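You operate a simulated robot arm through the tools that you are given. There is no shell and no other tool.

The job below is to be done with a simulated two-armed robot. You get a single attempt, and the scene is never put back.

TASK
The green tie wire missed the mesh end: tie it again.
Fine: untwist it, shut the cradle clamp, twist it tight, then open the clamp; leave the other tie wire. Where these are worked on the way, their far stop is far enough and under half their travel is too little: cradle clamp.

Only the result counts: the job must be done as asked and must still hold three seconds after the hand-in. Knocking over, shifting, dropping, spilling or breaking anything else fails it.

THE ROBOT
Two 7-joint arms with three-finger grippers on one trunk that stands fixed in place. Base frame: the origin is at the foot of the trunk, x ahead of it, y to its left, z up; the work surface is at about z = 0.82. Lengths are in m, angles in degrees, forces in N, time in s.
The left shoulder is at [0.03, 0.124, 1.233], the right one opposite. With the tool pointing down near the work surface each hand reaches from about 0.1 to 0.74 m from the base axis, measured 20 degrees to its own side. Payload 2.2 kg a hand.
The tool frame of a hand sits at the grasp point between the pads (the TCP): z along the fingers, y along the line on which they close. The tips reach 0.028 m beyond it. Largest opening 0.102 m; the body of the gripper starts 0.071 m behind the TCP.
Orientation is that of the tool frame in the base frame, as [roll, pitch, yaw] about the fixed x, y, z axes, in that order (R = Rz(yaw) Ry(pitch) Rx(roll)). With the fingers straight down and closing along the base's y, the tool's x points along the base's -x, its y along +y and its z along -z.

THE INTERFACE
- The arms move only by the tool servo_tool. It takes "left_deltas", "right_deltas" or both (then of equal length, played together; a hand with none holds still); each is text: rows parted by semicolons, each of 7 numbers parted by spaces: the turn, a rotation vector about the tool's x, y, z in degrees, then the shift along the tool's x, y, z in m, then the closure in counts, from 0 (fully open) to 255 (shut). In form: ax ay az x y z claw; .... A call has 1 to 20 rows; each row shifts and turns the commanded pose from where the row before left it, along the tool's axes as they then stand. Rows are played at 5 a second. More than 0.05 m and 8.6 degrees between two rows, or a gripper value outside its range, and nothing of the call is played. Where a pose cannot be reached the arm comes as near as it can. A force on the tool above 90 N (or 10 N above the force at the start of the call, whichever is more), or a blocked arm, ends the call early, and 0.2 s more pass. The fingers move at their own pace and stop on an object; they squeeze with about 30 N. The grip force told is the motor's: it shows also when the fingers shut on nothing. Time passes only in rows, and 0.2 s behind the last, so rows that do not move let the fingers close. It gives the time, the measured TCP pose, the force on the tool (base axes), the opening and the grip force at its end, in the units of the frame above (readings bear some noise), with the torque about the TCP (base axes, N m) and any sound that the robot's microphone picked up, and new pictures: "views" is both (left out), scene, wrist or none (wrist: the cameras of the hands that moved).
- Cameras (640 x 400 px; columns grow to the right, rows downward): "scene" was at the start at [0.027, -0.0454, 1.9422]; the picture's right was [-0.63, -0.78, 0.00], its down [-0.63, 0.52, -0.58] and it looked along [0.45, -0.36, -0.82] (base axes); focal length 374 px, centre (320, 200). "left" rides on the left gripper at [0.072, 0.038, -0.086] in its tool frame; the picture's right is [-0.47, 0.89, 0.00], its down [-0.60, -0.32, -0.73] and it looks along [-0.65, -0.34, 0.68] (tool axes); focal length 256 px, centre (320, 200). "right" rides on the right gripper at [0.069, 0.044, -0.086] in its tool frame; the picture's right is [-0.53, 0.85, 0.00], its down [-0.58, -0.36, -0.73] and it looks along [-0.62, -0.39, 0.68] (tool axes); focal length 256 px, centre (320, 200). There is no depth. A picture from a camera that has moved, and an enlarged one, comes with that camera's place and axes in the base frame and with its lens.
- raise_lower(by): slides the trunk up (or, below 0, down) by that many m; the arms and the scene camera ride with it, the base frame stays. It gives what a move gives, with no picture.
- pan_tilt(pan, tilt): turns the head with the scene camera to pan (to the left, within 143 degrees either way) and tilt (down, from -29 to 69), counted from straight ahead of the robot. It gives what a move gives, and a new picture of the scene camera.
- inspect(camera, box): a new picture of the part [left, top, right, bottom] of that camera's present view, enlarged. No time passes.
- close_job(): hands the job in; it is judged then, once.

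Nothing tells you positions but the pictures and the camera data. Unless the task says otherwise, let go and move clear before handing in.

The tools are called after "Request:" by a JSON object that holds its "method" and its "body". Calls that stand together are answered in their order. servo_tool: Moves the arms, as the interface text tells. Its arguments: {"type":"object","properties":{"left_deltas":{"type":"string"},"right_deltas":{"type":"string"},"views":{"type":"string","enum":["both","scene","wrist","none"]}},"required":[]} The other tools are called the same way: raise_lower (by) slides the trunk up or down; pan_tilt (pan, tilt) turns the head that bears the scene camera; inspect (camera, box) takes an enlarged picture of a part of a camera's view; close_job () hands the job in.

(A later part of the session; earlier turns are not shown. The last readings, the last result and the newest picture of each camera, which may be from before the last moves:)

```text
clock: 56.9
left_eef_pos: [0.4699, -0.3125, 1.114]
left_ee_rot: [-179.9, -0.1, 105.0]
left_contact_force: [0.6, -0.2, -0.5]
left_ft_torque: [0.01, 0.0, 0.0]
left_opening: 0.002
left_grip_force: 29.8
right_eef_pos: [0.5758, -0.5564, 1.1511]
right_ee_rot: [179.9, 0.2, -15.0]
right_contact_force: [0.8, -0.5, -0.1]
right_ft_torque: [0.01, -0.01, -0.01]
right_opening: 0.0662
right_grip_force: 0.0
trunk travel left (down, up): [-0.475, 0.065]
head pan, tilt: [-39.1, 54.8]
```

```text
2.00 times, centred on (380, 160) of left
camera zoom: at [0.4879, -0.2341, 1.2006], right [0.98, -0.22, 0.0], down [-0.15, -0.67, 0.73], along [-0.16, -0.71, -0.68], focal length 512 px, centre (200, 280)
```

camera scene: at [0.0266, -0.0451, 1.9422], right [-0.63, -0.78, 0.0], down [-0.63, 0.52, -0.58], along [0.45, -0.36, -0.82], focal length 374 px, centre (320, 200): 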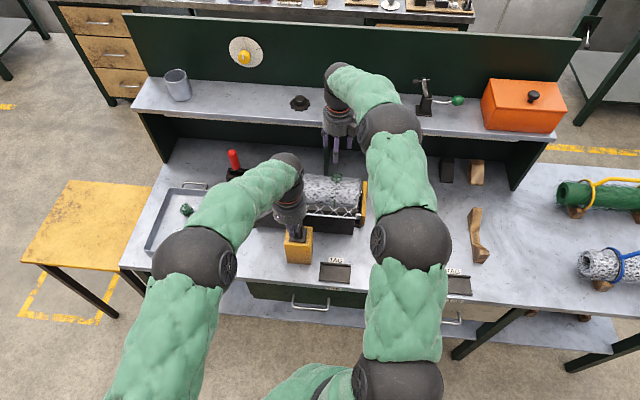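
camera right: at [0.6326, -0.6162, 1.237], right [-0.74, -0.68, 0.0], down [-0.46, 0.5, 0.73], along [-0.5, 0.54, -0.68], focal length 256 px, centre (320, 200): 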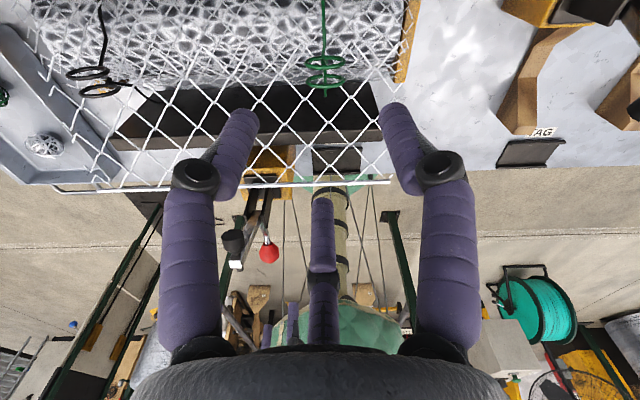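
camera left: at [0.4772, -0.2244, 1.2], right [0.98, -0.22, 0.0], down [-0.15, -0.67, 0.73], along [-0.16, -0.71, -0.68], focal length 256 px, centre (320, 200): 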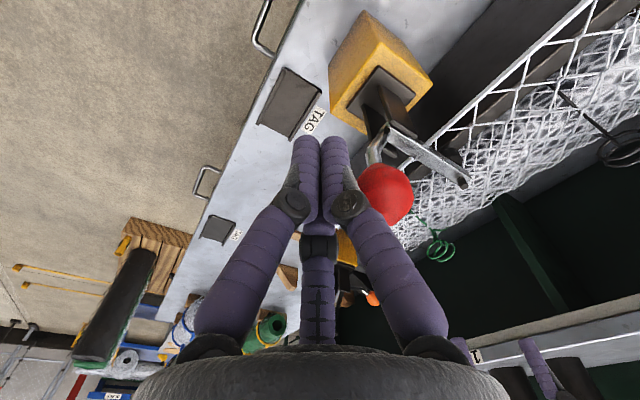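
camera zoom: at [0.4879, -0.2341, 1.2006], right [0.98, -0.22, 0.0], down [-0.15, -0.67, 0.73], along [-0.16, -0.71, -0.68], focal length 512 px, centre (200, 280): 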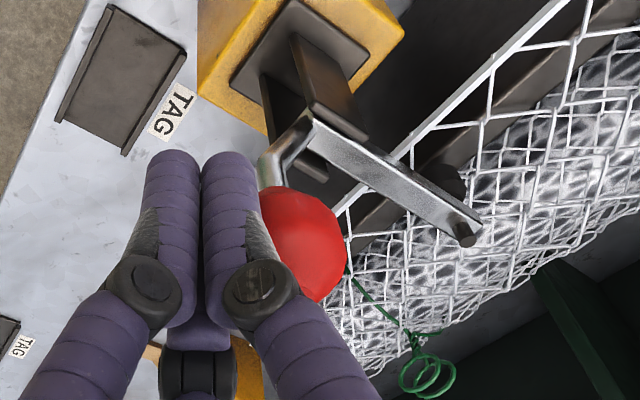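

Request:
{"method": "servo_tool", "body": {"left_deltas": "0 0 0 -0.0043 0.0025 0 255; 0 0 0 -0.0043 0.0025 0 255; 0 0 0 -0.0043 0.0025 0 255; 0 0 0 0 0 0 255", "views": "none"}}

Request:
{"method": "inspect", "body": {"camera": "left", "box": [250, 60, 510, 260]}}

```text
clock: 57.9
left_eef_pos: [0.4699, -0.3139, 1.1128]
left_ee_rot: [-179.6, -1.1, 104.8]
left_contact_force: [-36.0, 43.0, 7.1]
left_ft_torque: [0.34, 0.87, -0.2]
left_opening: 0.0061
left_grip_force: 31.1
right_eef_pos: [0.5722, -0.5498, 1.1566]
right_ee_rot: [179.6, -0.2, -15.0]
right_contact_force: [-0.4, -0.2, 0.0]
right_ft_torque: [0.0, 0.01, 0.03]
right_opening: 0.0661
right_grip_force: 0.1
trunk travel left (down, up): [-0.475, 0.065]
head pan, tilt: [-39.1, 54.8]
```

```text
2.00 times, centred on (380, 160) of left
camera zoom: at [0.49, -0.2367, 1.2011], right [0.97, -0.22, -0.01], down [-0.14, -0.68, 0.72], along [-0.17, -0.7, -0.69], focal length 512 px, centre (200, 280)
```

zoom: 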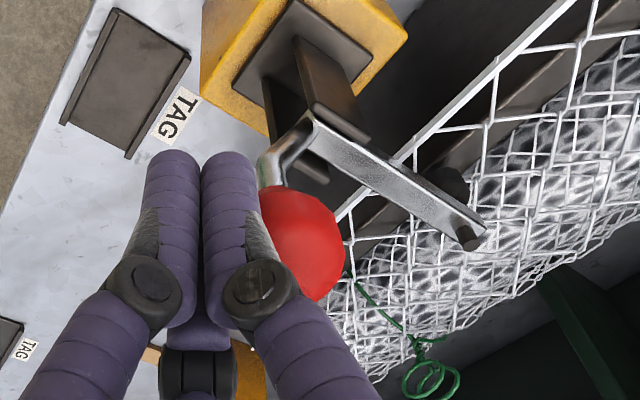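

Pressing with 56 N doesn't move it, so the clamp is at its far stop, shut. I'll retract the left hand to its viewing spot and turn the right hand to a good grip angle (yaw 15°) over the rings.

Request:
{"method": "servo_tool", "body": {"left_deltas": "0 0 0 0.0173 -0.01 0 255; 0 0 0 0.0173 -0.01 0 255; 0 0 0 0 0 -0.04 120; 0 0 0 0 0 -0.04 0; 0 0 0 0.0324 0.0211 0 0; 0 0 0 0.0324 0.0211 0.005 0; 0 0 0 0.0324 0.0211 0.01 0; 0 0 0 0.0324 0.0211 0.01 0; 0 0 -6.5 0 0 0.01 0; 0 0 -6.5 0 0 0.01 0; 0 0 0 0 0 0 0", "right_deltas": "0 0 0 0 0 0 90; 0 0 0 0 0 0 90; 0 0 0 0 0 0 90; 0 0 -7.5 0 0 0 90; 0 0 -7.5 0 0 0 90; 0 0 -7.5 0 0 0 90; 0 0 -7.5 0 0 0 90; 0 0 0 -0.0009 -0.0023 0 90; 0 0 0 0 0 0.03 90; 0 0 0 0 0 0.03 90; 0 0 0 0 0 0 90", "views": "both"}}

Request:
{"method": "inspect", "body": {"camera": "right", "box": [240, 60, 400, 200]}}

Request:
{"method": "inspect", "body": {"camera": "left", "box": [260, 120, 420, 300]}}

Request:
{"method": "inspect", "body": {"camera": "scene", "box": [250, 140, 370, 260]}}

```text
clock: 60.3
left_eef_pos: [0.4991, -0.1473, 1.1504]
left_ee_rot: [-179.9, -0.1, 118.1]
left_contact_force: [-0.5, 0.5, -0.6]
left_ft_torque: [-0.01, -0.04, 0.03]
left_opening: 0.102
left_grip_force: 0.0
right_eef_pos: [0.5773, -0.5545, 1.091]
right_ee_rot: [179.8, 0.1, 15.1]
right_contact_force: [-0.6, 0.4, -0.1]
right_ft_torque: [-0.01, -0.04, -0.02]
right_opening: 0.0658
right_grip_force: 0.0
trunk travel left (down, up): [-0.475, 0.065]
head pan, tilt: [-39.1, 54.8]
camera scene: at [0.0262, -0.0448, 1.9423], right [-0.63, -0.78, 0.0], down [-0.63, 0.52, -0.58], along [0.45, -0.36, -0.82], focal length 374 px, centre (320, 200)
camera right: at [0.6554, -0.5789, 1.1767], right [-0.3, -0.95, 0.0], down [-0.65, 0.2, 0.73], along [-0.7, 0.22, -0.68], focal length 256 px, centre (320, 200)
camera left: at [0.4996, -0.0673, 1.2369], right [1.0, 0.01, 0.0], down [0.0, -0.68, 0.73], along [0.0, -0.73, -0.68], focal length 256 px, centre (320, 200)
```

scene: 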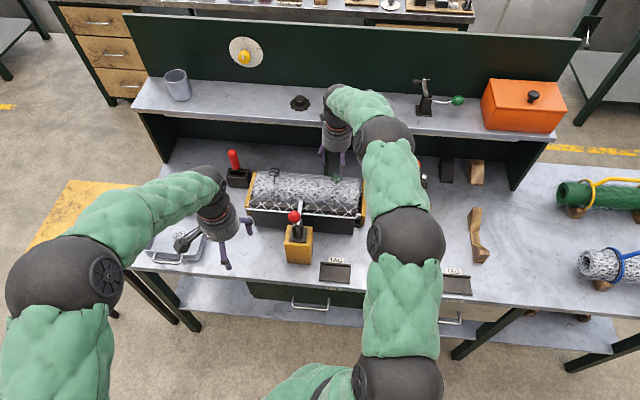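
right: 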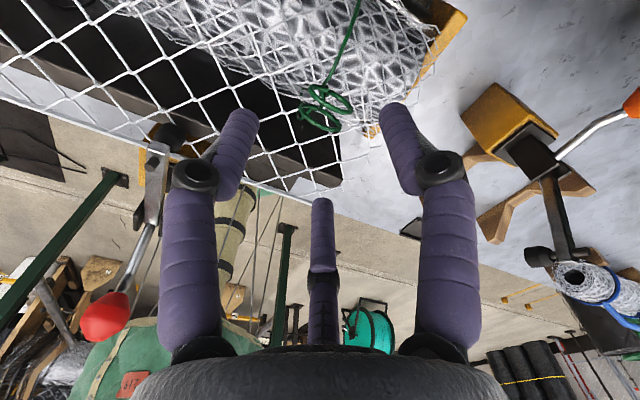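
left: 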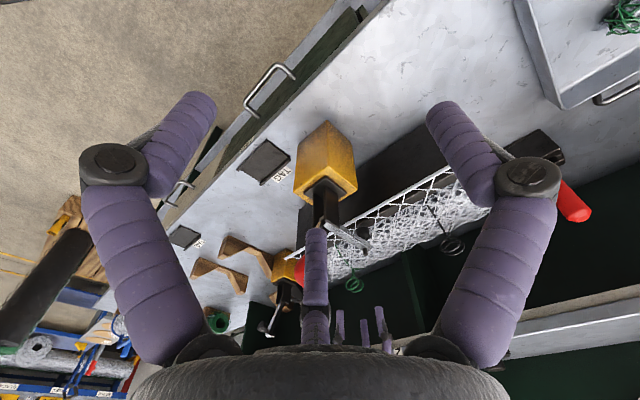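

```text
2.86 times, centred on (320, 130) of right
camera zoom: at [0.6554, -0.5789, 1.1767], right [-0.3, -0.95, 0.0], down [-0.65, 0.2, 0.73], along [-0.7, 0.22, -0.68], focal length 731 px, centre (320, 400)
```

zoom: 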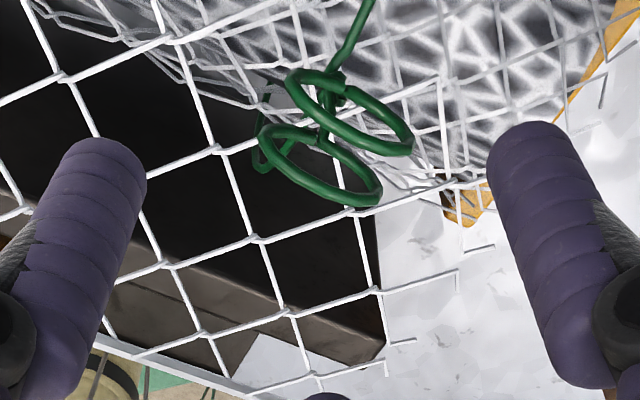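

```text
2.22 times, centred on (340, 210) of left
camera zoom: at [0.4996, -0.0673, 1.2369], right [1.0, 0.01, 0.0], down [0.0, -0.68, 0.73], along [0.0, -0.73, -0.68], focal length 569 px, centre (276, 178)
```

zoom: 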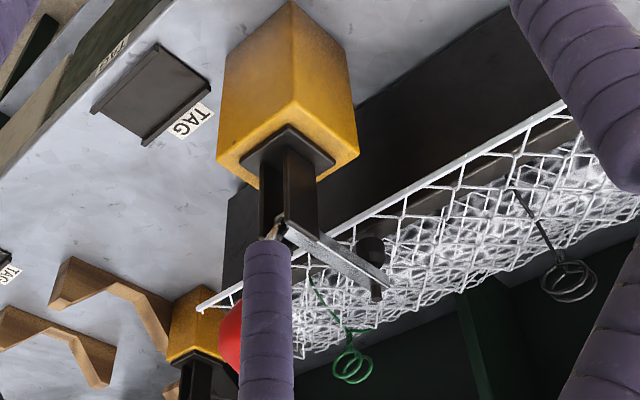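

```text
3.33 times, centred on (310, 200) of scene
camera zoom: at [0.0262, -0.0448, 1.9423], right [-0.63, -0.78, 0.0], down [-0.63, 0.52, -0.58], along [0.45, -0.36, -0.82], focal length 1248 px, centre (353, 200)
```

zoom: 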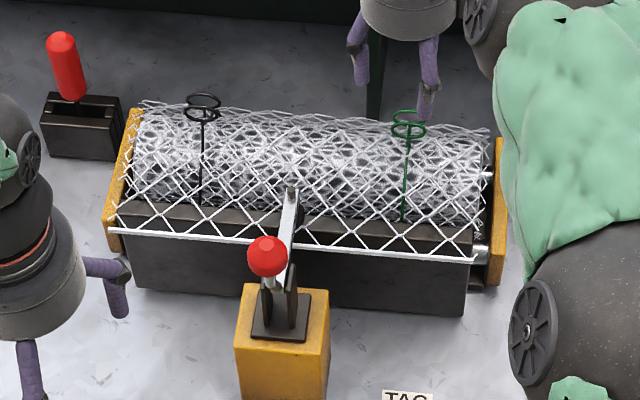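

The clamp is shut and holds the mesh end down over the block. Now I'll lower the right hand, grip the rings and twist back counter-clockwise.

Request:
{"method": "servo_tool", "body": {"right_deltas": "0 0 0 -0.001 0 0.035 90; 0 0 0 0 0 0.0345 90; 0 0 0 0 0 0 90; 0 0 0 0 0 0 150; 0 0 0 0 0 0 200; 0 0 0 0 0 0 255; 0 0 0 0 0 0 255", "views": "wrist"}}

Request:
{"method": "inspect", "body": {"camera": "right", "box": [240, 80, 400, 220]}}

```text
clock: 61.9
left_eef_pos: [0.499, -0.1476, 1.1501]
left_ee_rot: [179.9, 0.1, 118.0]
left_contact_force: [-0.1, 0.3, 0.1]
left_ft_torque: [0.01, -0.01, 0.0]
left_opening: 0.1018
left_grip_force: 0.1
right_eef_pos: [0.5735, -0.5538, 1.0195]
right_ee_rot: [-179.9, 0.2, 15.1]
right_contact_force: [-6.4, 5.0, -3.6]
right_ft_torque: [0.14, 0.15, -0.07]
right_opening: 0.0254
right_grip_force: 44.9
trunk travel left (down, up): [-0.475, 0.065]
head pan, tilt: [-39.1, 54.8]
camera right: at [0.6531, -0.579, 1.1061], right [-0.3, -0.95, 0.0], down [-0.65, 0.2, 0.73], along [-0.7, 0.22, -0.68], focal length 256 px, centre (320, 200)
```

right: 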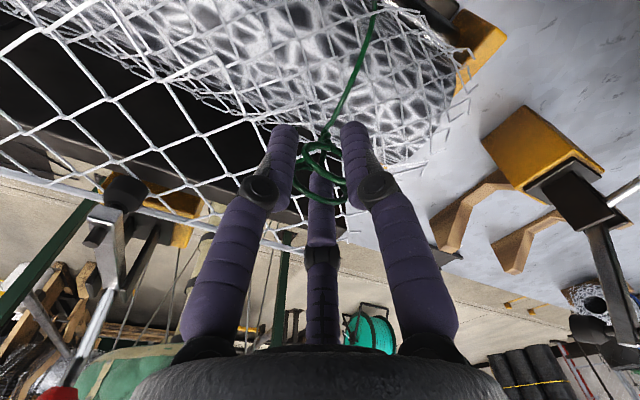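

```text
2.86 times, centred on (320, 150) of right
camera zoom: at [0.6531, -0.579, 1.1061], right [-0.3, -0.95, 0.0], down [-0.65, 0.2, 0.73], along [-0.7, 0.22, -0.68], focal length 731 px, centre (320, 343)
```

zoom: 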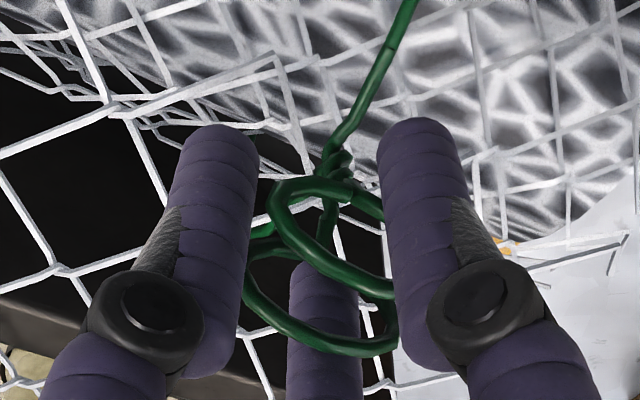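

Gripped cleanly. I'll nudge 6° clockwise to confirm it is still at the untwisted stop.

Request:
{"method": "servo_tool", "body": {"right_deltas": "0 0 6 0.0003 0.0005 0 255; 0 0 0 0 0 0 255", "views": "none"}}

```text
clock: 62.5
left_eef_pos: [0.4998, -0.1486, 1.15]
left_ee_rot: [-180.0, 0.0, 118.0]
left_contact_force: [-0.3, 0.5, 0.3]
left_ft_torque: [0.02, 0.04, 0.01]
left_opening: 0.1022
left_grip_force: 0.1
right_eef_pos: [0.5739, -0.5556, 1.0204]
right_ee_rot: [-179.9, 0.3, 9.0]
right_contact_force: [-6.3, 2.3, -8.8]
right_ft_torque: [-0.12, 0.11, 0.43]
right_opening: 0.0261
right_grip_force: 45.4
trunk travel left (down, up): [-0.475, 0.065]
head pan, tilt: [-39.1, 54.8]
```

Torque of +0.43 N·m confirms the untwisted stop. Now I'll twist counter-clockwise about the axis.

Request:
{"method": "servo_tool", "body": {"right_deltas": "0 0 -8.5 -0.0004 -0.0007 0 255; 0 0 -8.5 -0.0004 -0.0007 0 255; 0 0 -8.5 -0.0004 -0.0007 0 255; 0 0 -8.5 -0.0004 -0.0007 0 255; 0 0 -8.5 -0.0004 -0.0007 0 255; 0 0 -8.5 -0.0004 -0.0007 0 255; 0 0 -8.5 -0.0004 -0.0007 0 255; 0 0 -8.5 -0.0004 -0.0007 0 255; 0 0 0 0 0 0 255", "views": "wrist"}}

Request:
{"method": "inspect", "body": {"camera": "right", "box": [240, 80, 400, 220]}}

```text
clock: 64.5
left_eef_pos: [0.5018, -0.1494, 1.1487]
left_ee_rot: [-179.9, -0.1, 118.1]
left_contact_force: [-0.1, 0.9, 0.6]
left_ft_torque: [0.01, 0.01, 0.01]
left_opening: 0.1021
left_grip_force: 0.1
right_eef_pos: [0.5711, -0.5527, 1.0205]
right_ee_rot: [-180.0, 0.1, 77.1]
right_contact_force: [7.9, -2.5, -14.1]
right_ft_torque: [0.02, -0.31, 0.02]
right_opening: 0.0257
right_grip_force: 44.9
trunk travel left (down, up): [-0.475, 0.065]
head pan, tilt: [-39.1, 54.8]
camera right: at [0.6293, -0.4963, 1.1065], right [0.71, -0.71, 0.0], down [-0.48, -0.48, 0.73], along [-0.52, -0.52, -0.68], focal length 256 px, centre (320, 200)
```

right: 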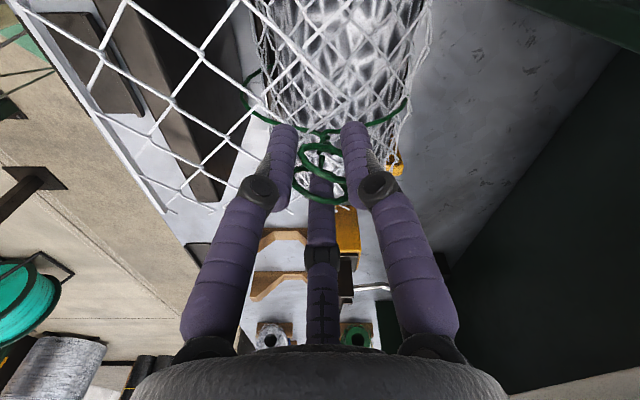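

```text
2.86 times, centred on (320, 150) of right
camera zoom: at [0.6293, -0.4963, 1.1065], right [0.71, -0.71, 0.0], down [-0.48, -0.48, 0.73], along [-0.52, -0.52, -0.68], focal length 731 px, centre (320, 343)
```

zoom: 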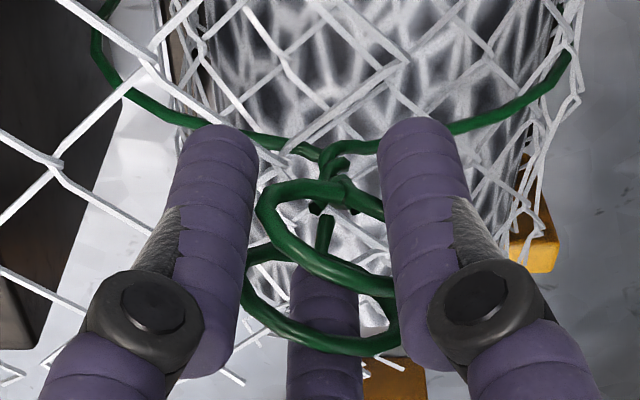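

Request:
{"method": "servo_tool", "body": {"right_deltas": "0 0 -8.5 -0.0004 -0.0007 0.001 255; 0 0 -8.5 -0.0004 -0.0007 0 255; 0 0 -8.5 -0.0004 -0.0007 0 255; 0 0 -8.5 -0.0004 -0.0007 0 255; 0 0 -8.5 -0.0004 -0.0007 0 255; 0 0 -8.5 -0.0004 -0.0007 0 255; 0 0 -8.5 -0.0004 -0.0007 0 255; 0 0 -8.5 -0.0004 -0.0007 0 255; 0 0 -8.5 -0.0004 -0.0007 0 255; 0 0 -8.5 -0.0004 -0.0007 0 255; 0 0 -8.5 -0.0004 -0.0007 0 255; 0 0 -8.5 -0.0004 -0.0007 0 255; 0 0 0 0 0 0 255", "views": "wrist"}}

Request:
{"method": "inspect", "body": {"camera": "right", "box": [240, 80, 400, 220]}}

```text
clock: 67.3
left_eef_pos: [0.5031, -0.1478, 1.1498]
left_ee_rot: [-179.8, -0.1, 118.0]
left_contact_force: [-0.2, -0.4, -0.4]
left_ft_torque: [0.02, 0.02, 0.04]
left_opening: 0.102
left_grip_force: 0.1
right_eef_pos: [0.5675, -0.5579, 1.0201]
right_ee_rot: [-179.9, -0.2, 179.2]
right_contact_force: [23.0, 6.6, -3.0]
right_ft_torque: [0.33, -0.81, -0.03]
right_opening: 0.0254
right_grip_force: 45.1
trunk travel left (down, up): [-0.475, 0.065]
head pan, tilt: [-39.1, 54.8]
camera right: at [0.5001, -0.5145, 1.107], right [0.55, 0.84, 0.0], down [0.57, -0.37, 0.73], along [0.61, -0.4, -0.68], focal length 256 px, centre (320, 200)
```

right: 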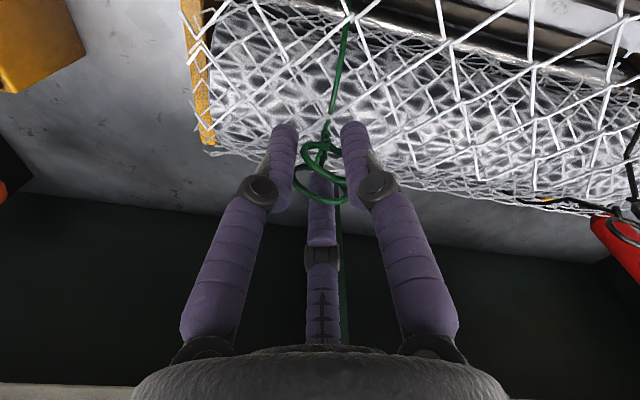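

```text
2.86 times, centred on (320, 150) of right
camera zoom: at [0.5001, -0.5145, 1.107], right [0.55, 0.84, 0.0], down [0.57, -0.37, 0.73], along [0.61, -0.4, -0.68], focal length 731 px, centre (320, 343)
```

zoom: 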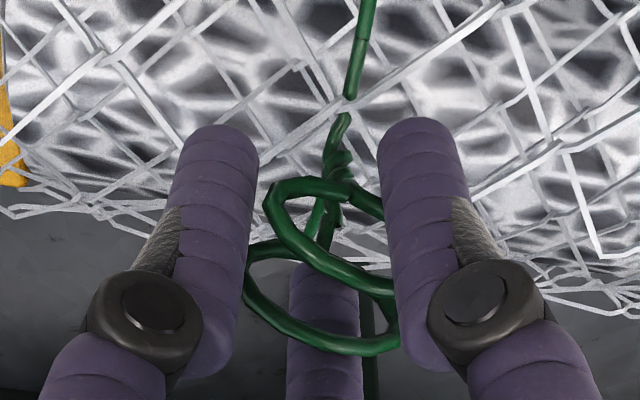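

Request:
{"method": "servo_tool", "body": {"right_deltas": "0 0 -8.5 -0.0026 0 0 255; 0 0 -8.5 -0.0026 0 0 255; 0 0 -8.5 -0.0004 -0.0007 0 255; 0 0 -8.5 -0.0004 -0.0007 0 255; 0 0 -8.5 -0.0004 -0.0007 0 255; 0 0 -8.5 -0.0004 -0.0007 0 255; 0 0 -8.5 -0.0004 -0.0007 0 255; 0 0 -8.5 -0.0004 -0.0007 0 255; 0 0 0 0 0 0 255", "views": "wrist"}}

Request:
{"method": "inspect", "body": {"camera": "right", "box": [240, 80, 400, 220]}}

```text
clock: 69.3
left_eef_pos: [0.4988, -0.1477, 1.1521]
left_ee_rot: [180.0, -0.1, 117.9]
left_contact_force: [0.2, -0.7, -0.5]
left_ft_torque: [0.03, 0.02, 0.02]
left_opening: 0.1019
left_grip_force: 0.2
right_eef_pos: [0.571, -0.5612, 1.0199]
right_ee_rot: [179.7, -0.1, -113.0]
right_contact_force: [-10.4, 1.0, 0.1]
right_ft_torque: [-0.62, 0.13, 0.05]
right_opening: 0.026
right_grip_force: 45.2
trunk travel left (down, up): [-0.475, 0.065]
head pan, tilt: [-39.1, 54.8]
camera right: at [0.5056, -0.6082, 1.1071], right [-0.57, 0.82, 0.0], down [0.56, 0.39, 0.73], along [0.6, 0.42, -0.68], focal length 256 px, centre (320, 200)
```

right: 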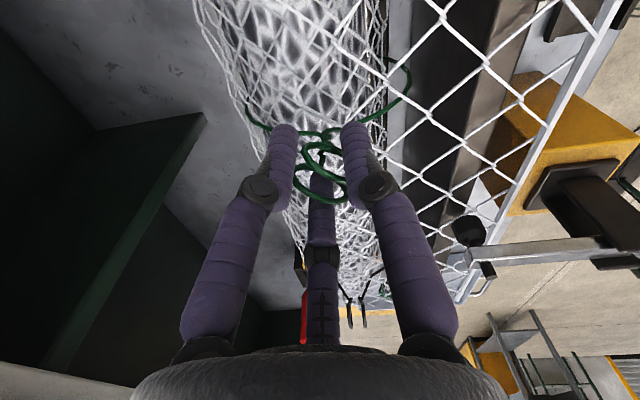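

```text
2.86 times, centred on (320, 150) of right
camera zoom: at [0.5056, -0.6082, 1.1071], right [-0.57, 0.82, 0.0], down [0.56, 0.39, 0.73], along [0.6, 0.42, -0.68], focal length 731 px, centre (320, 343)
```

zoom: 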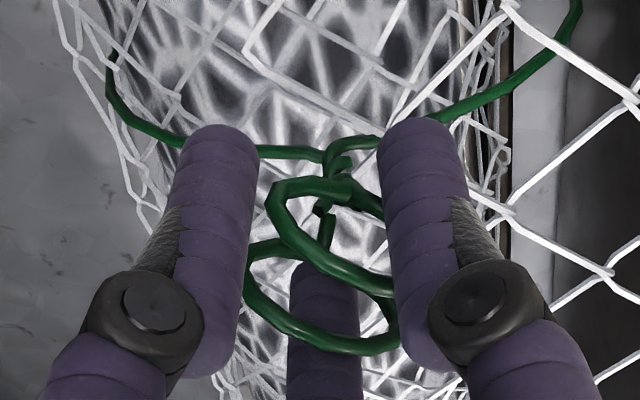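

Request:
{"method": "servo_tool", "body": {"right_deltas": "0 0 -8.5 0.0004 0.001 0 255; 0 0 -8.5 -0.0004 -0.0007 0 255; 0 0 -8.5 -0.0004 -0.0007 0 255; 0 0 -8.5 -0.0004 -0.0007 0 255; 0 0 -8.5 -0.0004 -0.0007 0 255; 0 0 -8.5 -0.0004 -0.0007 0 255; 0 0 -8.5 -0.0004 -0.0007 0 255; 0 0 0 0 0 0 255", "views": "wrist"}}

Request:
{"method": "inspect", "body": {"camera": "right", "box": [240, 80, 400, 220]}}

```text
clock: 71.1
left_eef_pos: [0.498, -0.1483, 1.1502]
left_ee_rot: [180.0, 0.1, 117.9]
left_contact_force: [-0.7, 1.4, -0.4]
left_ft_torque: [-0.01, -0.02, 0.0]
left_opening: 0.1019
left_grip_force: 0.0
right_eef_pos: [0.5748, -0.5593, 1.0204]
right_ee_rot: [179.8, 0.2, -53.3]
right_contact_force: [-11.1, -0.6, -5.5]
right_ft_torque: [-0.03, 0.14, 0.02]
right_opening: 0.0258
right_grip_force: 44.7
trunk travel left (down, up): [-0.475, 0.065]
head pan, tilt: [-39.1, 54.8]
camera right: at [0.5821, -0.6407, 1.1067], right [-1.0, -0.08, 0.0], down [-0.05, 0.68, 0.73], along [-0.06, 0.73, -0.68], focal length 256 px, centre (320, 200)
```

right: 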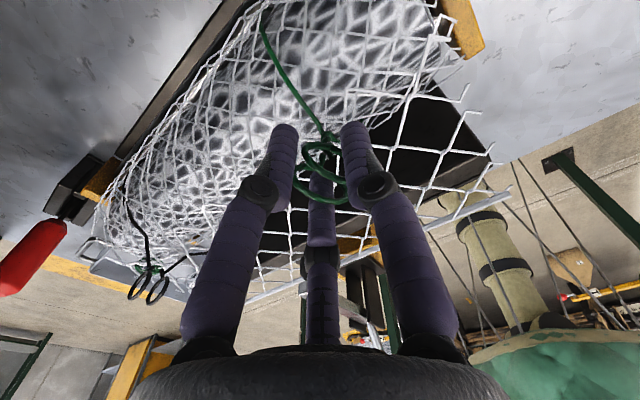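

```text
2.86 times, centred on (320, 150) of right
camera zoom: at [0.5821, -0.6407, 1.1067], right [-1.0, -0.08, 0.0], down [-0.05, 0.68, 0.73], along [-0.06, 0.73, -0.68], focal length 731 px, centre (320, 343)
```

zoom: 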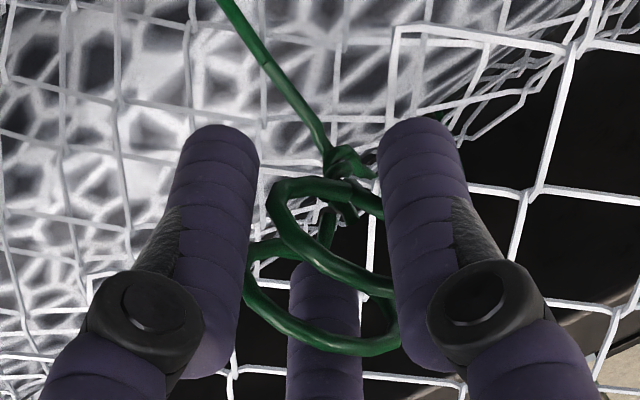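

About 292° twisted so far, with low loads, and the wrist is near its limit. I'll release, lift, wind back 240° in the air and re-grip.

Request:
{"method": "servo_tool", "body": {"right_deltas": "0 0 0 0 0 0 140; 0 0 0 0 0 0 90; 0 0 0 0 0 -0.035 90; 0 0 0 0 0 -0.035 90; 0 0 8.57 0 0 0 90; 0 0 8.57 0 0 0 90; 0 0 8.57 0 0 0 90; 0 0 8.57 0 0 0 90; 0 0 8.57 0 0 0 90; 0 0 8.57 0 0 0 90; 0 0 8.57 0 0 0 90; 0 0 8.57 0 0 0 90; 0 0 8.57 0 0 0 90; 0 0 8.57 0 0 0 90; 0 0 8.57 0 0 0 90; 0 0 8.57 0 0 0 90; 0 0 8.57 0 0 0 90; 0 0 8.57 0 0 0 90; 0 0 8.57 0 0 0 90; 0 0 8.57 0 0 0 90", "views": "none"}}

Request:
{"method": "servo_tool", "body": {"right_deltas": "0 0 8.57 0 0 0 90; 0 0 8.57 0 0 0 90; 0 0 8.57 0 0 0 90; 0 0 8.57 0 0 0 90; 0 0 8.57 0 0 0 90; 0 0 8.57 0 0 0 90; 0 0 8.57 0 0 0 90; 0 0 8.57 0 0 0 90; 0 0 8.57 0 0 0 90; 0 0 8.57 0 0 0 90; 0 0 8.57 0 0 0 90; 0 0 8.57 0 0 0 90; 0 0 0 0 0 0 90", "views": "both"}}

Request:
{"method": "inspect", "body": {"camera": "right", "box": [240, 60, 400, 200]}}

Request:
{"method": "inspect", "body": {"camera": "scene", "box": [310, 150, 370, 210]}}

Request:
{"method": "inspect", "body": {"camera": "left", "box": [335, 255, 375, 300]}}

```text
clock: 75.3
left_eef_pos: [0.4997, -0.1483, 1.1503]
left_ee_rot: [180.0, 0.1, 118.0]
left_contact_force: [0.3, 0.4, -0.5]
left_ft_torque: [-0.02, 0.01, 0.01]
left_opening: 0.1023
left_grip_force: 0.1
right_eef_pos: [0.5787, -0.5591, 1.0911]
right_ee_rot: [-180.0, -0.1, 169.4]
right_contact_force: [0.8, -0.2, -0.1]
right_ft_torque: [0.0, 0.01, -0.03]
right_opening: 0.0658
right_grip_force: 0.2
trunk travel left (down, up): [-0.475, 0.065]
head pan, tilt: [-39.1, 54.8]
```

```text
clock: 78.1
left_eef_pos: [0.4999, -0.1495, 1.1498]
left_ee_rot: [180.0, 0.0, 118.0]
left_contact_force: [0.9, 0.0, -0.5]
left_ft_torque: [-0.02, 0.01, 0.01]
left_opening: 0.102
left_grip_force: 0.0
right_eef_pos: [0.5763, -0.5586, 1.0886]
right_ee_rot: [-179.8, 0.1, 66.5]
right_contact_force: [0.1, 0.0, -0.3]
right_ft_torque: [0.0, -0.03, 0.03]
right_opening: 0.0661
right_grip_force: 0.0
trunk travel left (down, up): [-0.475, 0.065]
head pan, tilt: [-39.1, 54.8]
camera scene: at [0.0271, -0.0454, 1.9422], right [-0.63, -0.78, 0.0], down [-0.63, 0.52, -0.58], along [0.45, -0.36, -0.82], focal length 374 px, centre (320, 200)
camera right: at [0.6452, -0.5128, 1.1766], right [0.56, -0.83, 0.0], down [-0.56, -0.38, 0.73], along [-0.61, -0.41, -0.68], focal length 256 px, centre (320, 200)
```

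scene: 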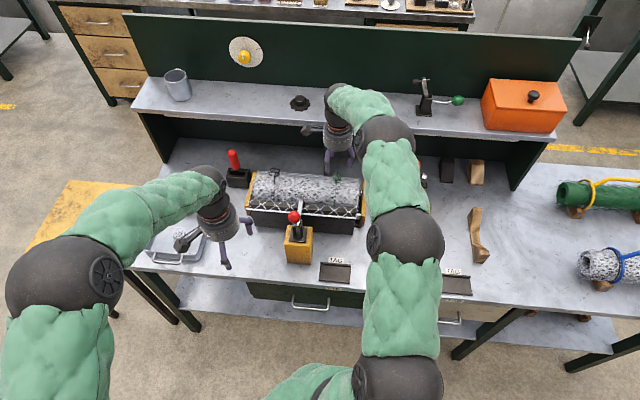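
right: 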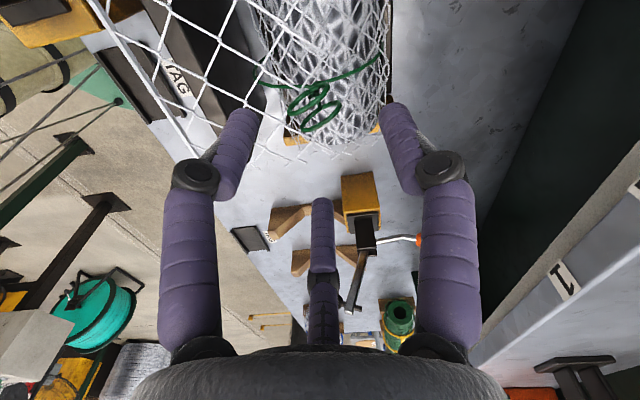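

```text
2.86 times, centred on (320, 130) of right
camera zoom: at [0.6452, -0.5128, 1.1766], right [0.56, -0.83, 0.0], down [-0.56, -0.38, 0.73], along [-0.61, -0.41, -0.68], focal length 731 px, centre (320, 400)
```

zoom: 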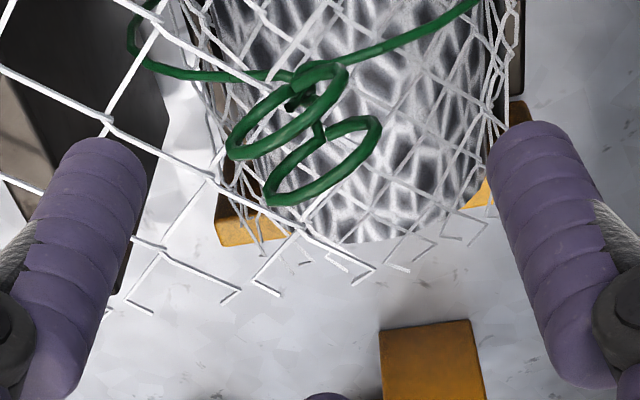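

```text
6.67 times, centred on (340, 180) of scene
camera zoom: at [0.0271, -0.0454, 1.9422], right [-0.63, -0.78, 0.0], down [-0.63, 0.52, -0.58], along [0.45, -0.36, -0.82], focal length 2495 px, centre (187, 333)
```

zoom: 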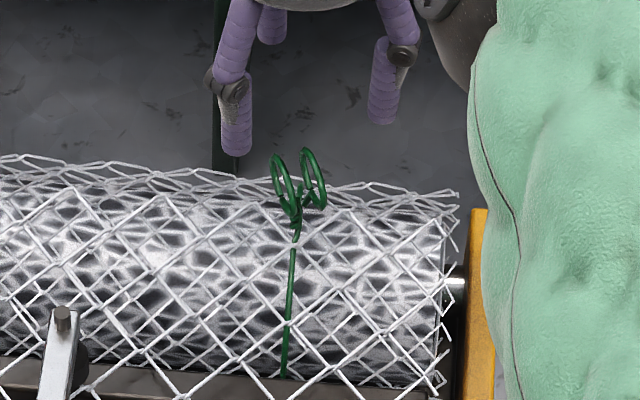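

```text
8.89 times, centred on (355, 278) of left
camera zoom: at [0.5002, -0.0678, 1.2367], right [1.0, 0.0, 0.0], down [0.0, -0.68, 0.73], along [0.0, -0.73, -0.68], focal length 2276 px, centre (9, -489)
```

zoom: 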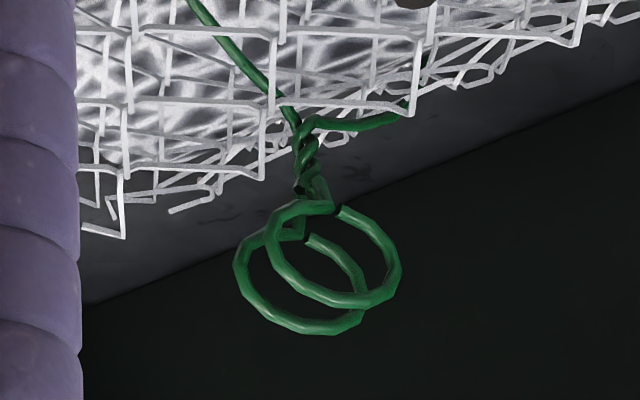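

Request:
{"method": "inspect", "body": {"camera": "left", "box": [344, 262, 364, 282]}}

```text
16.00 times, centred on (354, 272) of left
camera zoom: at [0.5002, -0.0678, 1.2367], right [1.0, 0.0, 0.0], down [0.0, -0.68, 0.73], along [0.0, -0.73, -0.68], focal length 4096 px, centre (-224, -952)
```

zoom: 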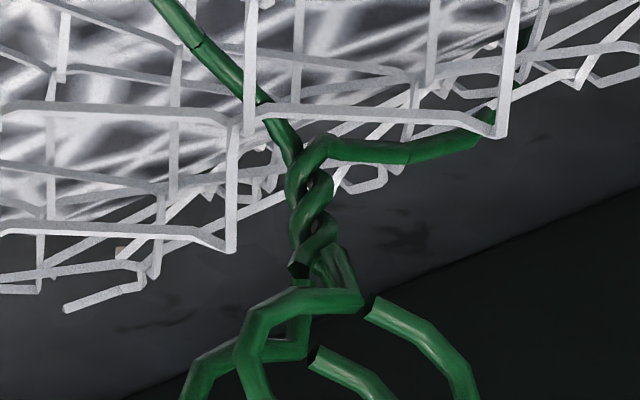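

The clear view confirms a right-handed twist, so counter-clockwise tightens it. Re-gripping and continuing.

Request:
{"method": "servo_tool", "body": {"right_deltas": "0 0 0 -0.0011 0.0005 0.034 90; 0 0 0 0 0 0.034 90; 0 0 0 0 0 0 90; 0 0 0 0 0 0 150; 0 0 0 0 0 0 200; 0 0 0 0 0 0 255; 0 0 0 0 0 0 255", "views": "wrist"}}

Request:
{"method": "inspect", "body": {"camera": "right", "box": [240, 80, 400, 220]}}

Request:
{"method": "inspect", "body": {"camera": "left", "box": [335, 255, 375, 300]}}

```text
clock: 79.7
left_eef_pos: [0.4992, -0.1481, 1.1509]
left_ee_rot: [179.9, 0.0, 118.1]
left_contact_force: [0.1, -0.5, -0.3]
left_ft_torque: [-0.02, -0.01, 0.0]
left_opening: 0.1022
left_grip_force: 0.0
right_eef_pos: [0.5761, -0.5599, 1.0227]
right_ee_rot: [-179.9, 0.1, 66.6]
right_contact_force: [-2.3, -4.1, -0.9]
right_ft_torque: [-0.18, -0.11, -0.01]
right_opening: 0.0262
right_grip_force: 30.5
trunk travel left (down, up): [-0.475, 0.065]
head pan, tilt: [-39.1, 54.8]
camera right: at [0.6447, -0.5138, 1.1081], right [0.56, -0.83, 0.0], down [-0.56, -0.38, 0.73], along [-0.61, -0.41, -0.68], focal length 256 px, centre (320, 200)
```

right: 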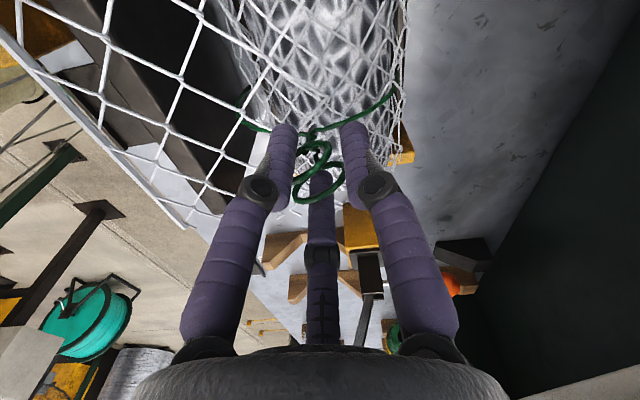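

```text
2.86 times, centred on (320, 150) of right
camera zoom: at [0.6447, -0.5138, 1.1081], right [0.56, -0.83, 0.0], down [-0.56, -0.38, 0.73], along [-0.61, -0.41, -0.68], focal length 731 px, centre (320, 343)
```

zoom: 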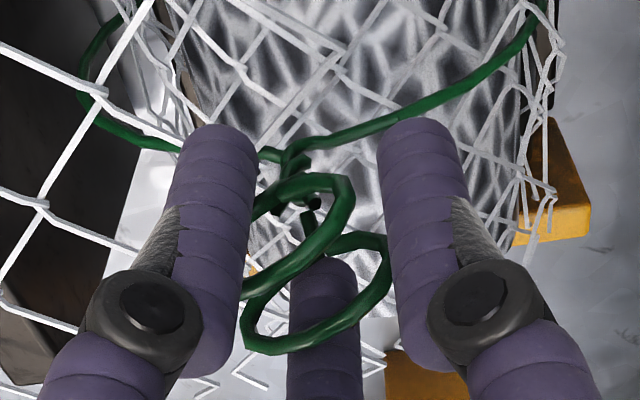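

```text
8.89 times, centred on (355, 278) of left
camera zoom: at [0.5, -0.0683, 1.2368], right [1.0, 0.0, 0.0], down [0.0, -0.68, 0.73], along [0.0, -0.73, -0.68], focal length 2276 px, centre (9, -489)
```

zoom: 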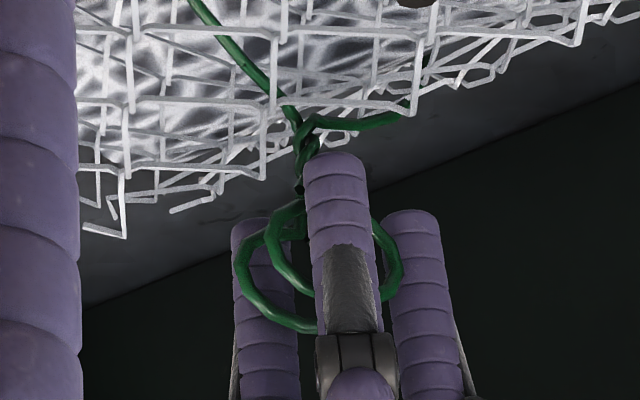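

Request:
{"method": "servo_tool", "body": {"right_deltas": "0 0 -8.5 0.0008 -0.0001 0 255; 0 0 -8.5 0.0008 -0.0001 0 255; 0 0 -8.5 0.0008 -0.0001 0 255; 0 0 0 0 0 0 255", "views": "none"}}

Request:
{"method": "inspect", "body": {"camera": "right", "box": [240, 80, 400, 220]}}

```text
clock: 80.7
left_eef_pos: [0.4993, -0.1485, 1.1488]
left_ee_rot: [-180.0, 0.0, 118.1]
left_contact_force: [0.5, -0.4, 0.7]
left_ft_torque: [0.01, 0.04, 0.01]
left_opening: 0.102
left_grip_force: 0.1
right_eef_pos: [0.576, -0.5572, 1.0226]
right_ee_rot: [-179.7, 0.0, 92.2]
right_contact_force: [-4.0, -0.6, -4.1]
right_ft_torque: [0.05, -0.29, 0.02]
right_opening: 0.0256
right_grip_force: 30.6
trunk travel left (down, up): [-0.475, 0.065]
head pan, tilt: [-39.1, 54.8]
```

```text
2.86 times, centred on (320, 150) of right
camera zoom: at [0.6188, -0.4868, 1.1081], right [0.87, -0.5, 0.0], down [-0.34, -0.59, 0.73], along [-0.37, -0.63, -0.68], focal length 731 px, centre (320, 343)
```

zoom: 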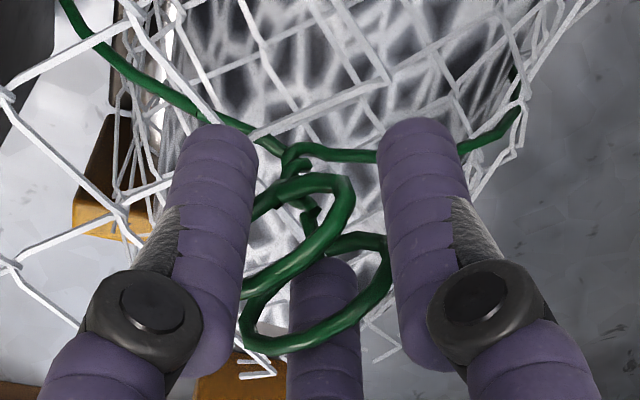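

Request:
{"method": "servo_tool", "body": {"right_deltas": "0 0 -8.5 0.0008 -0.0001 0 255; 0 0 -8.5 0.0008 -0.0001 0 255; 0 0 -8.5 0.0008 -0.0001 0 255; 0 0 0 0 0 0 255", "views": "none"}}

Request:
{"method": "inspect", "body": {"camera": "right", "box": [240, 80, 400, 220]}}

```text
clock: 81.7
left_eef_pos: [0.5006, -0.1487, 1.1502]
left_ee_rot: [179.9, -0.1, 117.9]
left_contact_force: [0.9, 0.2, -0.4]
left_ft_torque: [0.0, -0.01, 0.02]
left_opening: 0.102
left_grip_force: 0.1
right_eef_pos: [0.5756, -0.554, 1.023]
right_ee_rot: [-179.8, -0.2, 117.6]
right_contact_force: [-3.3, 2.1, -8.3]
right_ft_torque: [0.0, 0.22, 0.0]
right_opening: 0.0259
right_grip_force: 29.7
trunk travel left (down, up): [-0.475, 0.065]
head pan, tilt: [-39.1, 54.8]
```

```text
2.86 times, centred on (320, 150) of right
camera zoom: at [0.5838, -0.4737, 1.1083], right [1.0, -0.08, 0.0], down [-0.05, -0.68, 0.73], along [-0.06, -0.73, -0.68], focal length 731 px, centre (320, 343)
```

zoom: 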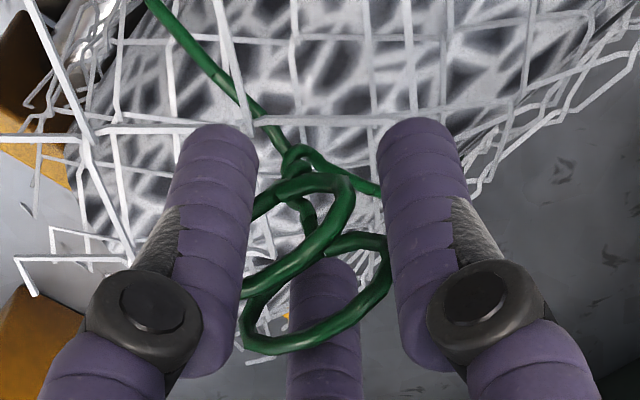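

Request:
{"method": "servo_tool", "body": {"right_deltas": "0 0 -8.5 0.0008 -0.0001 0 255; 0 0 -8.5 0.0008 -0.0001 0 255; 0 0 -8.5 0.0008 -0.0001 0 255; 0 0 0 0 0 0 255", "views": "none"}}

Request:
{"method": "inspect", "body": {"camera": "right", "box": [240, 80, 400, 220]}}

```text
clock: 82.7
left_eef_pos: [0.5003, -0.1481, 1.1505]
left_ee_rot: [180.0, 0.1, 118.0]
left_contact_force: [0.2, -0.3, -0.4]
left_ft_torque: [-0.01, 0.02, 0.02]
left_opening: 0.1021
left_grip_force: 0.1
right_eef_pos: [0.575, -0.5526, 1.0222]
right_ee_rot: [-179.8, -0.2, 143.2]
right_contact_force: [-4.7, 4.4, -8.0]
right_ft_torque: [-0.24, 0.39, -0.03]
right_opening: 0.0258
right_grip_force: 29.8
trunk travel left (down, up): [-0.475, 0.065]
head pan, tilt: [-39.1, 54.8]
```

```text
2.86 times, centred on (320, 150) of right
camera zoom: at [0.5465, -0.4768, 1.1084], right [0.93, 0.36, 0.0], down [0.25, -0.64, 0.73], along [0.26, -0.68, -0.68], focal length 731 px, centre (320, 343)
```

zoom: 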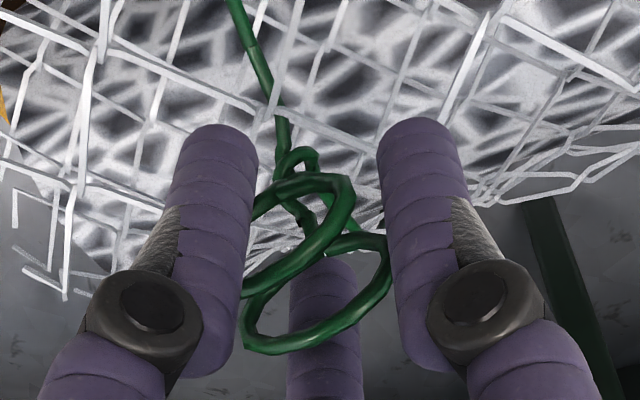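

Past 368° and still turning freely, so the tight stop is further on. I'll continue and watch the torque.

Request:
{"method": "servo_tool", "body": {"right_deltas": "0 0 -8.5 0.0008 -0.0001 0 255; 0 0 -8.5 0.0008 -0.0001 0 255; 0 0 -8.5 0.0008 -0.0001 0 255; 0 0 -8.5 0.0008 -0.0001 0 255; 0 0 -8.5 0.0008 -0.0001 0 255; 0 0 0 0 0 0 255", "views": "none"}}

Request:
{"method": "inspect", "body": {"camera": "right", "box": [240, 80, 400, 220]}}

```text
clock: 84.1
left_eef_pos: [0.4999, -0.1476, 1.151]
left_ee_rot: [179.9, 0.0, 118.0]
left_contact_force: [0.3, -0.3, 0.1]
left_ft_torque: [-0.02, 0.02, 0.01]
left_opening: 0.1021
left_grip_force: 0.1
right_eef_pos: [0.5712, -0.5514, 1.0222]
right_ee_rot: [179.9, -0.2, -174.3]
right_contact_force: [-8.3, 10.4, -10.7]
right_ft_torque: [-0.02, 0.1, -0.04]
right_opening: 0.0257
right_grip_force: 29.7
trunk travel left (down, up): [-0.475, 0.065]
head pan, tilt: [-39.1, 54.8]
```

```text
2.86 times, centred on (320, 150) of right
camera zoom: at [0.4988, -0.5154, 1.1088], right [0.45, 0.89, 0.0], down [0.61, -0.31, 0.73], along [0.65, -0.33, -0.69], focal length 731 px, centre (320, 343)
```

zoom: 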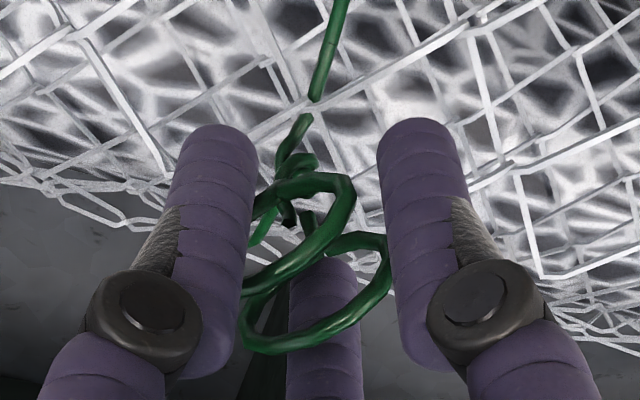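

Request:
{"method": "servo_tool", "body": {"right_deltas": "0 0 -8.5 0.0018 0.0015 0 255; 0 0 -8.5 0.0008 -0.0001 0 255; 0 0 -8.5 0.0008 -0.0001 0 255; 0 0 -8.5 0.0008 -0.0001 0 255; 0 0 -8.5 0.0008 -0.0001 0 255; 0 0 0 0 0 0 255", "views": "none"}}

Request:
{"method": "inspect", "body": {"camera": "right", "box": [240, 80, 400, 220]}}

```text
clock: 85.5
left_eef_pos: [0.5002, -0.1485, 1.1496]
left_ee_rot: [-180.0, 0.0, 117.9]
left_contact_force: [-0.9, 0.6, 0.6]
left_ft_torque: [-0.03, -0.02, 0.01]
left_opening: 0.1023
left_grip_force: 0.1
right_eef_pos: [0.5674, -0.5538, 1.0231]
right_ee_rot: [179.9, -0.2, -131.8]
right_contact_force: [-3.1, 4.4, -12.8]
right_ft_torque: [-0.11, -0.22, 0.03]
right_opening: 0.026
right_grip_force: 29.1
trunk travel left (down, up): [-0.475, 0.065]
head pan, tilt: [-39.1, 54.8]
```

```text
2.86 times, centred on (320, 150) of right
camera zoom: at [0.4894, -0.5761, 1.1088], right [-0.27, 0.96, 0.0], down [0.66, 0.19, 0.73], along [0.7, 0.2, -0.68], focal length 731 px, centre (320, 343)
```

zoom: 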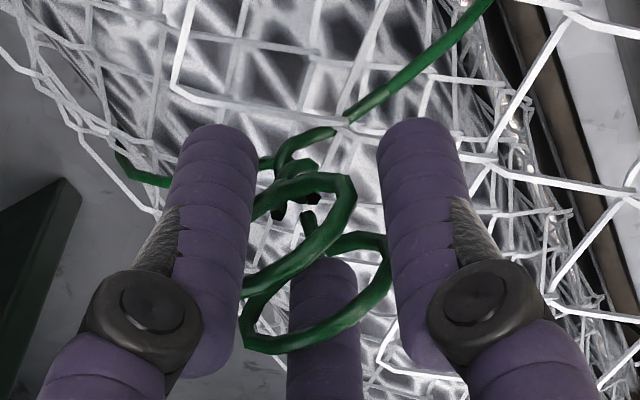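

Request:
{"method": "servo_tool", "body": {"right_deltas": "0 0 -8.5 0.0008 -0.0001 0 255; 0 0 -8.5 0.0008 -0.0001 0 255; 0 0 -8.5 0.0008 -0.0001 0 255; 0 0 -8.5 0.0008 -0.0001 0 255; 0 0 -8.5 0.0008 -0.0001 0 255; 0 0 0 0 0 0 255", "views": "none"}}

Request:
{"method": "inspect", "body": {"camera": "right", "box": [240, 80, 400, 220]}}

```text
clock: 86.9
left_eef_pos: [0.4996, -0.1483, 1.1505]
left_ee_rot: [-180.0, 0.0, 118.0]
left_contact_force: [-0.3, -0.2, 0.0]
left_ft_torque: [0.01, 0.02, 0.0]
left_opening: 0.1019
left_grip_force: 0.0
right_eef_pos: [0.566, -0.5563, 1.0217]
right_ee_rot: [179.8, 0.0, -89.3]
right_contact_force: [-1.4, 7.0, -8.4]
right_ft_torque: [0.22, -0.1, 0.05]
right_opening: 0.0259
right_grip_force: 29.7
trunk travel left (down, up): [-0.475, 0.065]
head pan, tilt: [-39.1, 54.8]
```

```text
2.86 times, centred on (320, 150) of right
camera zoom: at [0.5237, -0.6271, 1.1087], right [-0.85, 0.52, 0.0], down [0.36, 0.58, 0.73], along [0.38, 0.62, -0.68], focal length 731 px, centre (320, 343)
```

zoom: 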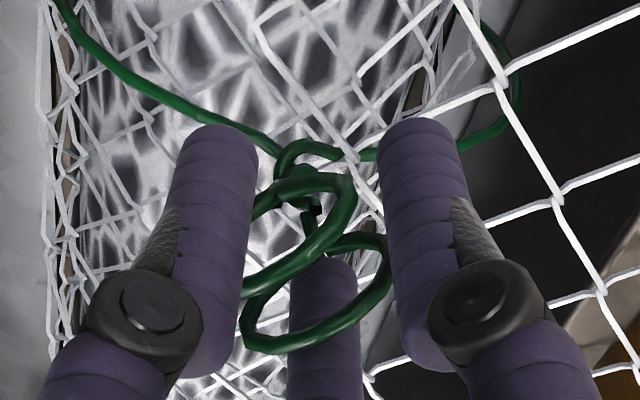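

Request:
{"method": "servo_tool", "body": {"right_deltas": "0 0 -8.5 0.0008 -0.0001 0 255; 0 0 -8.5 0.0008 -0.0001 0 255; 0 0 -8.5 0.0008 -0.0001 0 255; 0 0 -8.5 0.0008 -0.0001 0 255; 0 0 0 0 0 0 255", "views": "none"}}

Request:
{"method": "inspect", "body": {"camera": "right", "box": [240, 80, 400, 220]}}

```text
clock: 88.1
left_eef_pos: [0.5011, -0.1501, 1.1502]
left_ee_rot: [-180.0, -0.1, 118.1]
left_contact_force: [0.5, 0.0, -0.6]
left_ft_torque: [-0.01, 0.0, 0.01]
left_opening: 0.1019
left_grip_force: 0.1
right_eef_pos: [0.5677, -0.5624, 1.023]
right_ee_rot: [179.6, 0.1, -55.3]
right_contact_force: [0.2, 3.5, -11.6]
right_ft_torque: [-0.06, 0.09, 0.0]
right_opening: 0.0257
right_grip_force: 29.8
trunk travel left (down, up): [-0.475, 0.065]
head pan, tilt: [-39.1, 54.8]
```

```text
2.86 times, centred on (320, 150) of right
camera zoom: at [0.5709, -0.6422, 1.1086], right [-1.0, -0.04, 0.0], down [-0.03, 0.68, 0.73], along [-0.03, 0.73, -0.68], focal length 731 px, centre (320, 343)
```

zoom: 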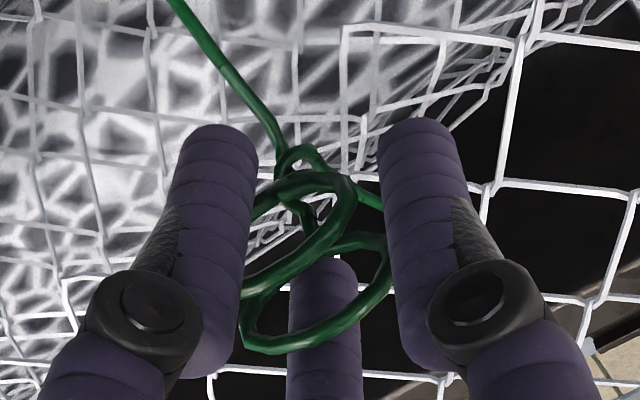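

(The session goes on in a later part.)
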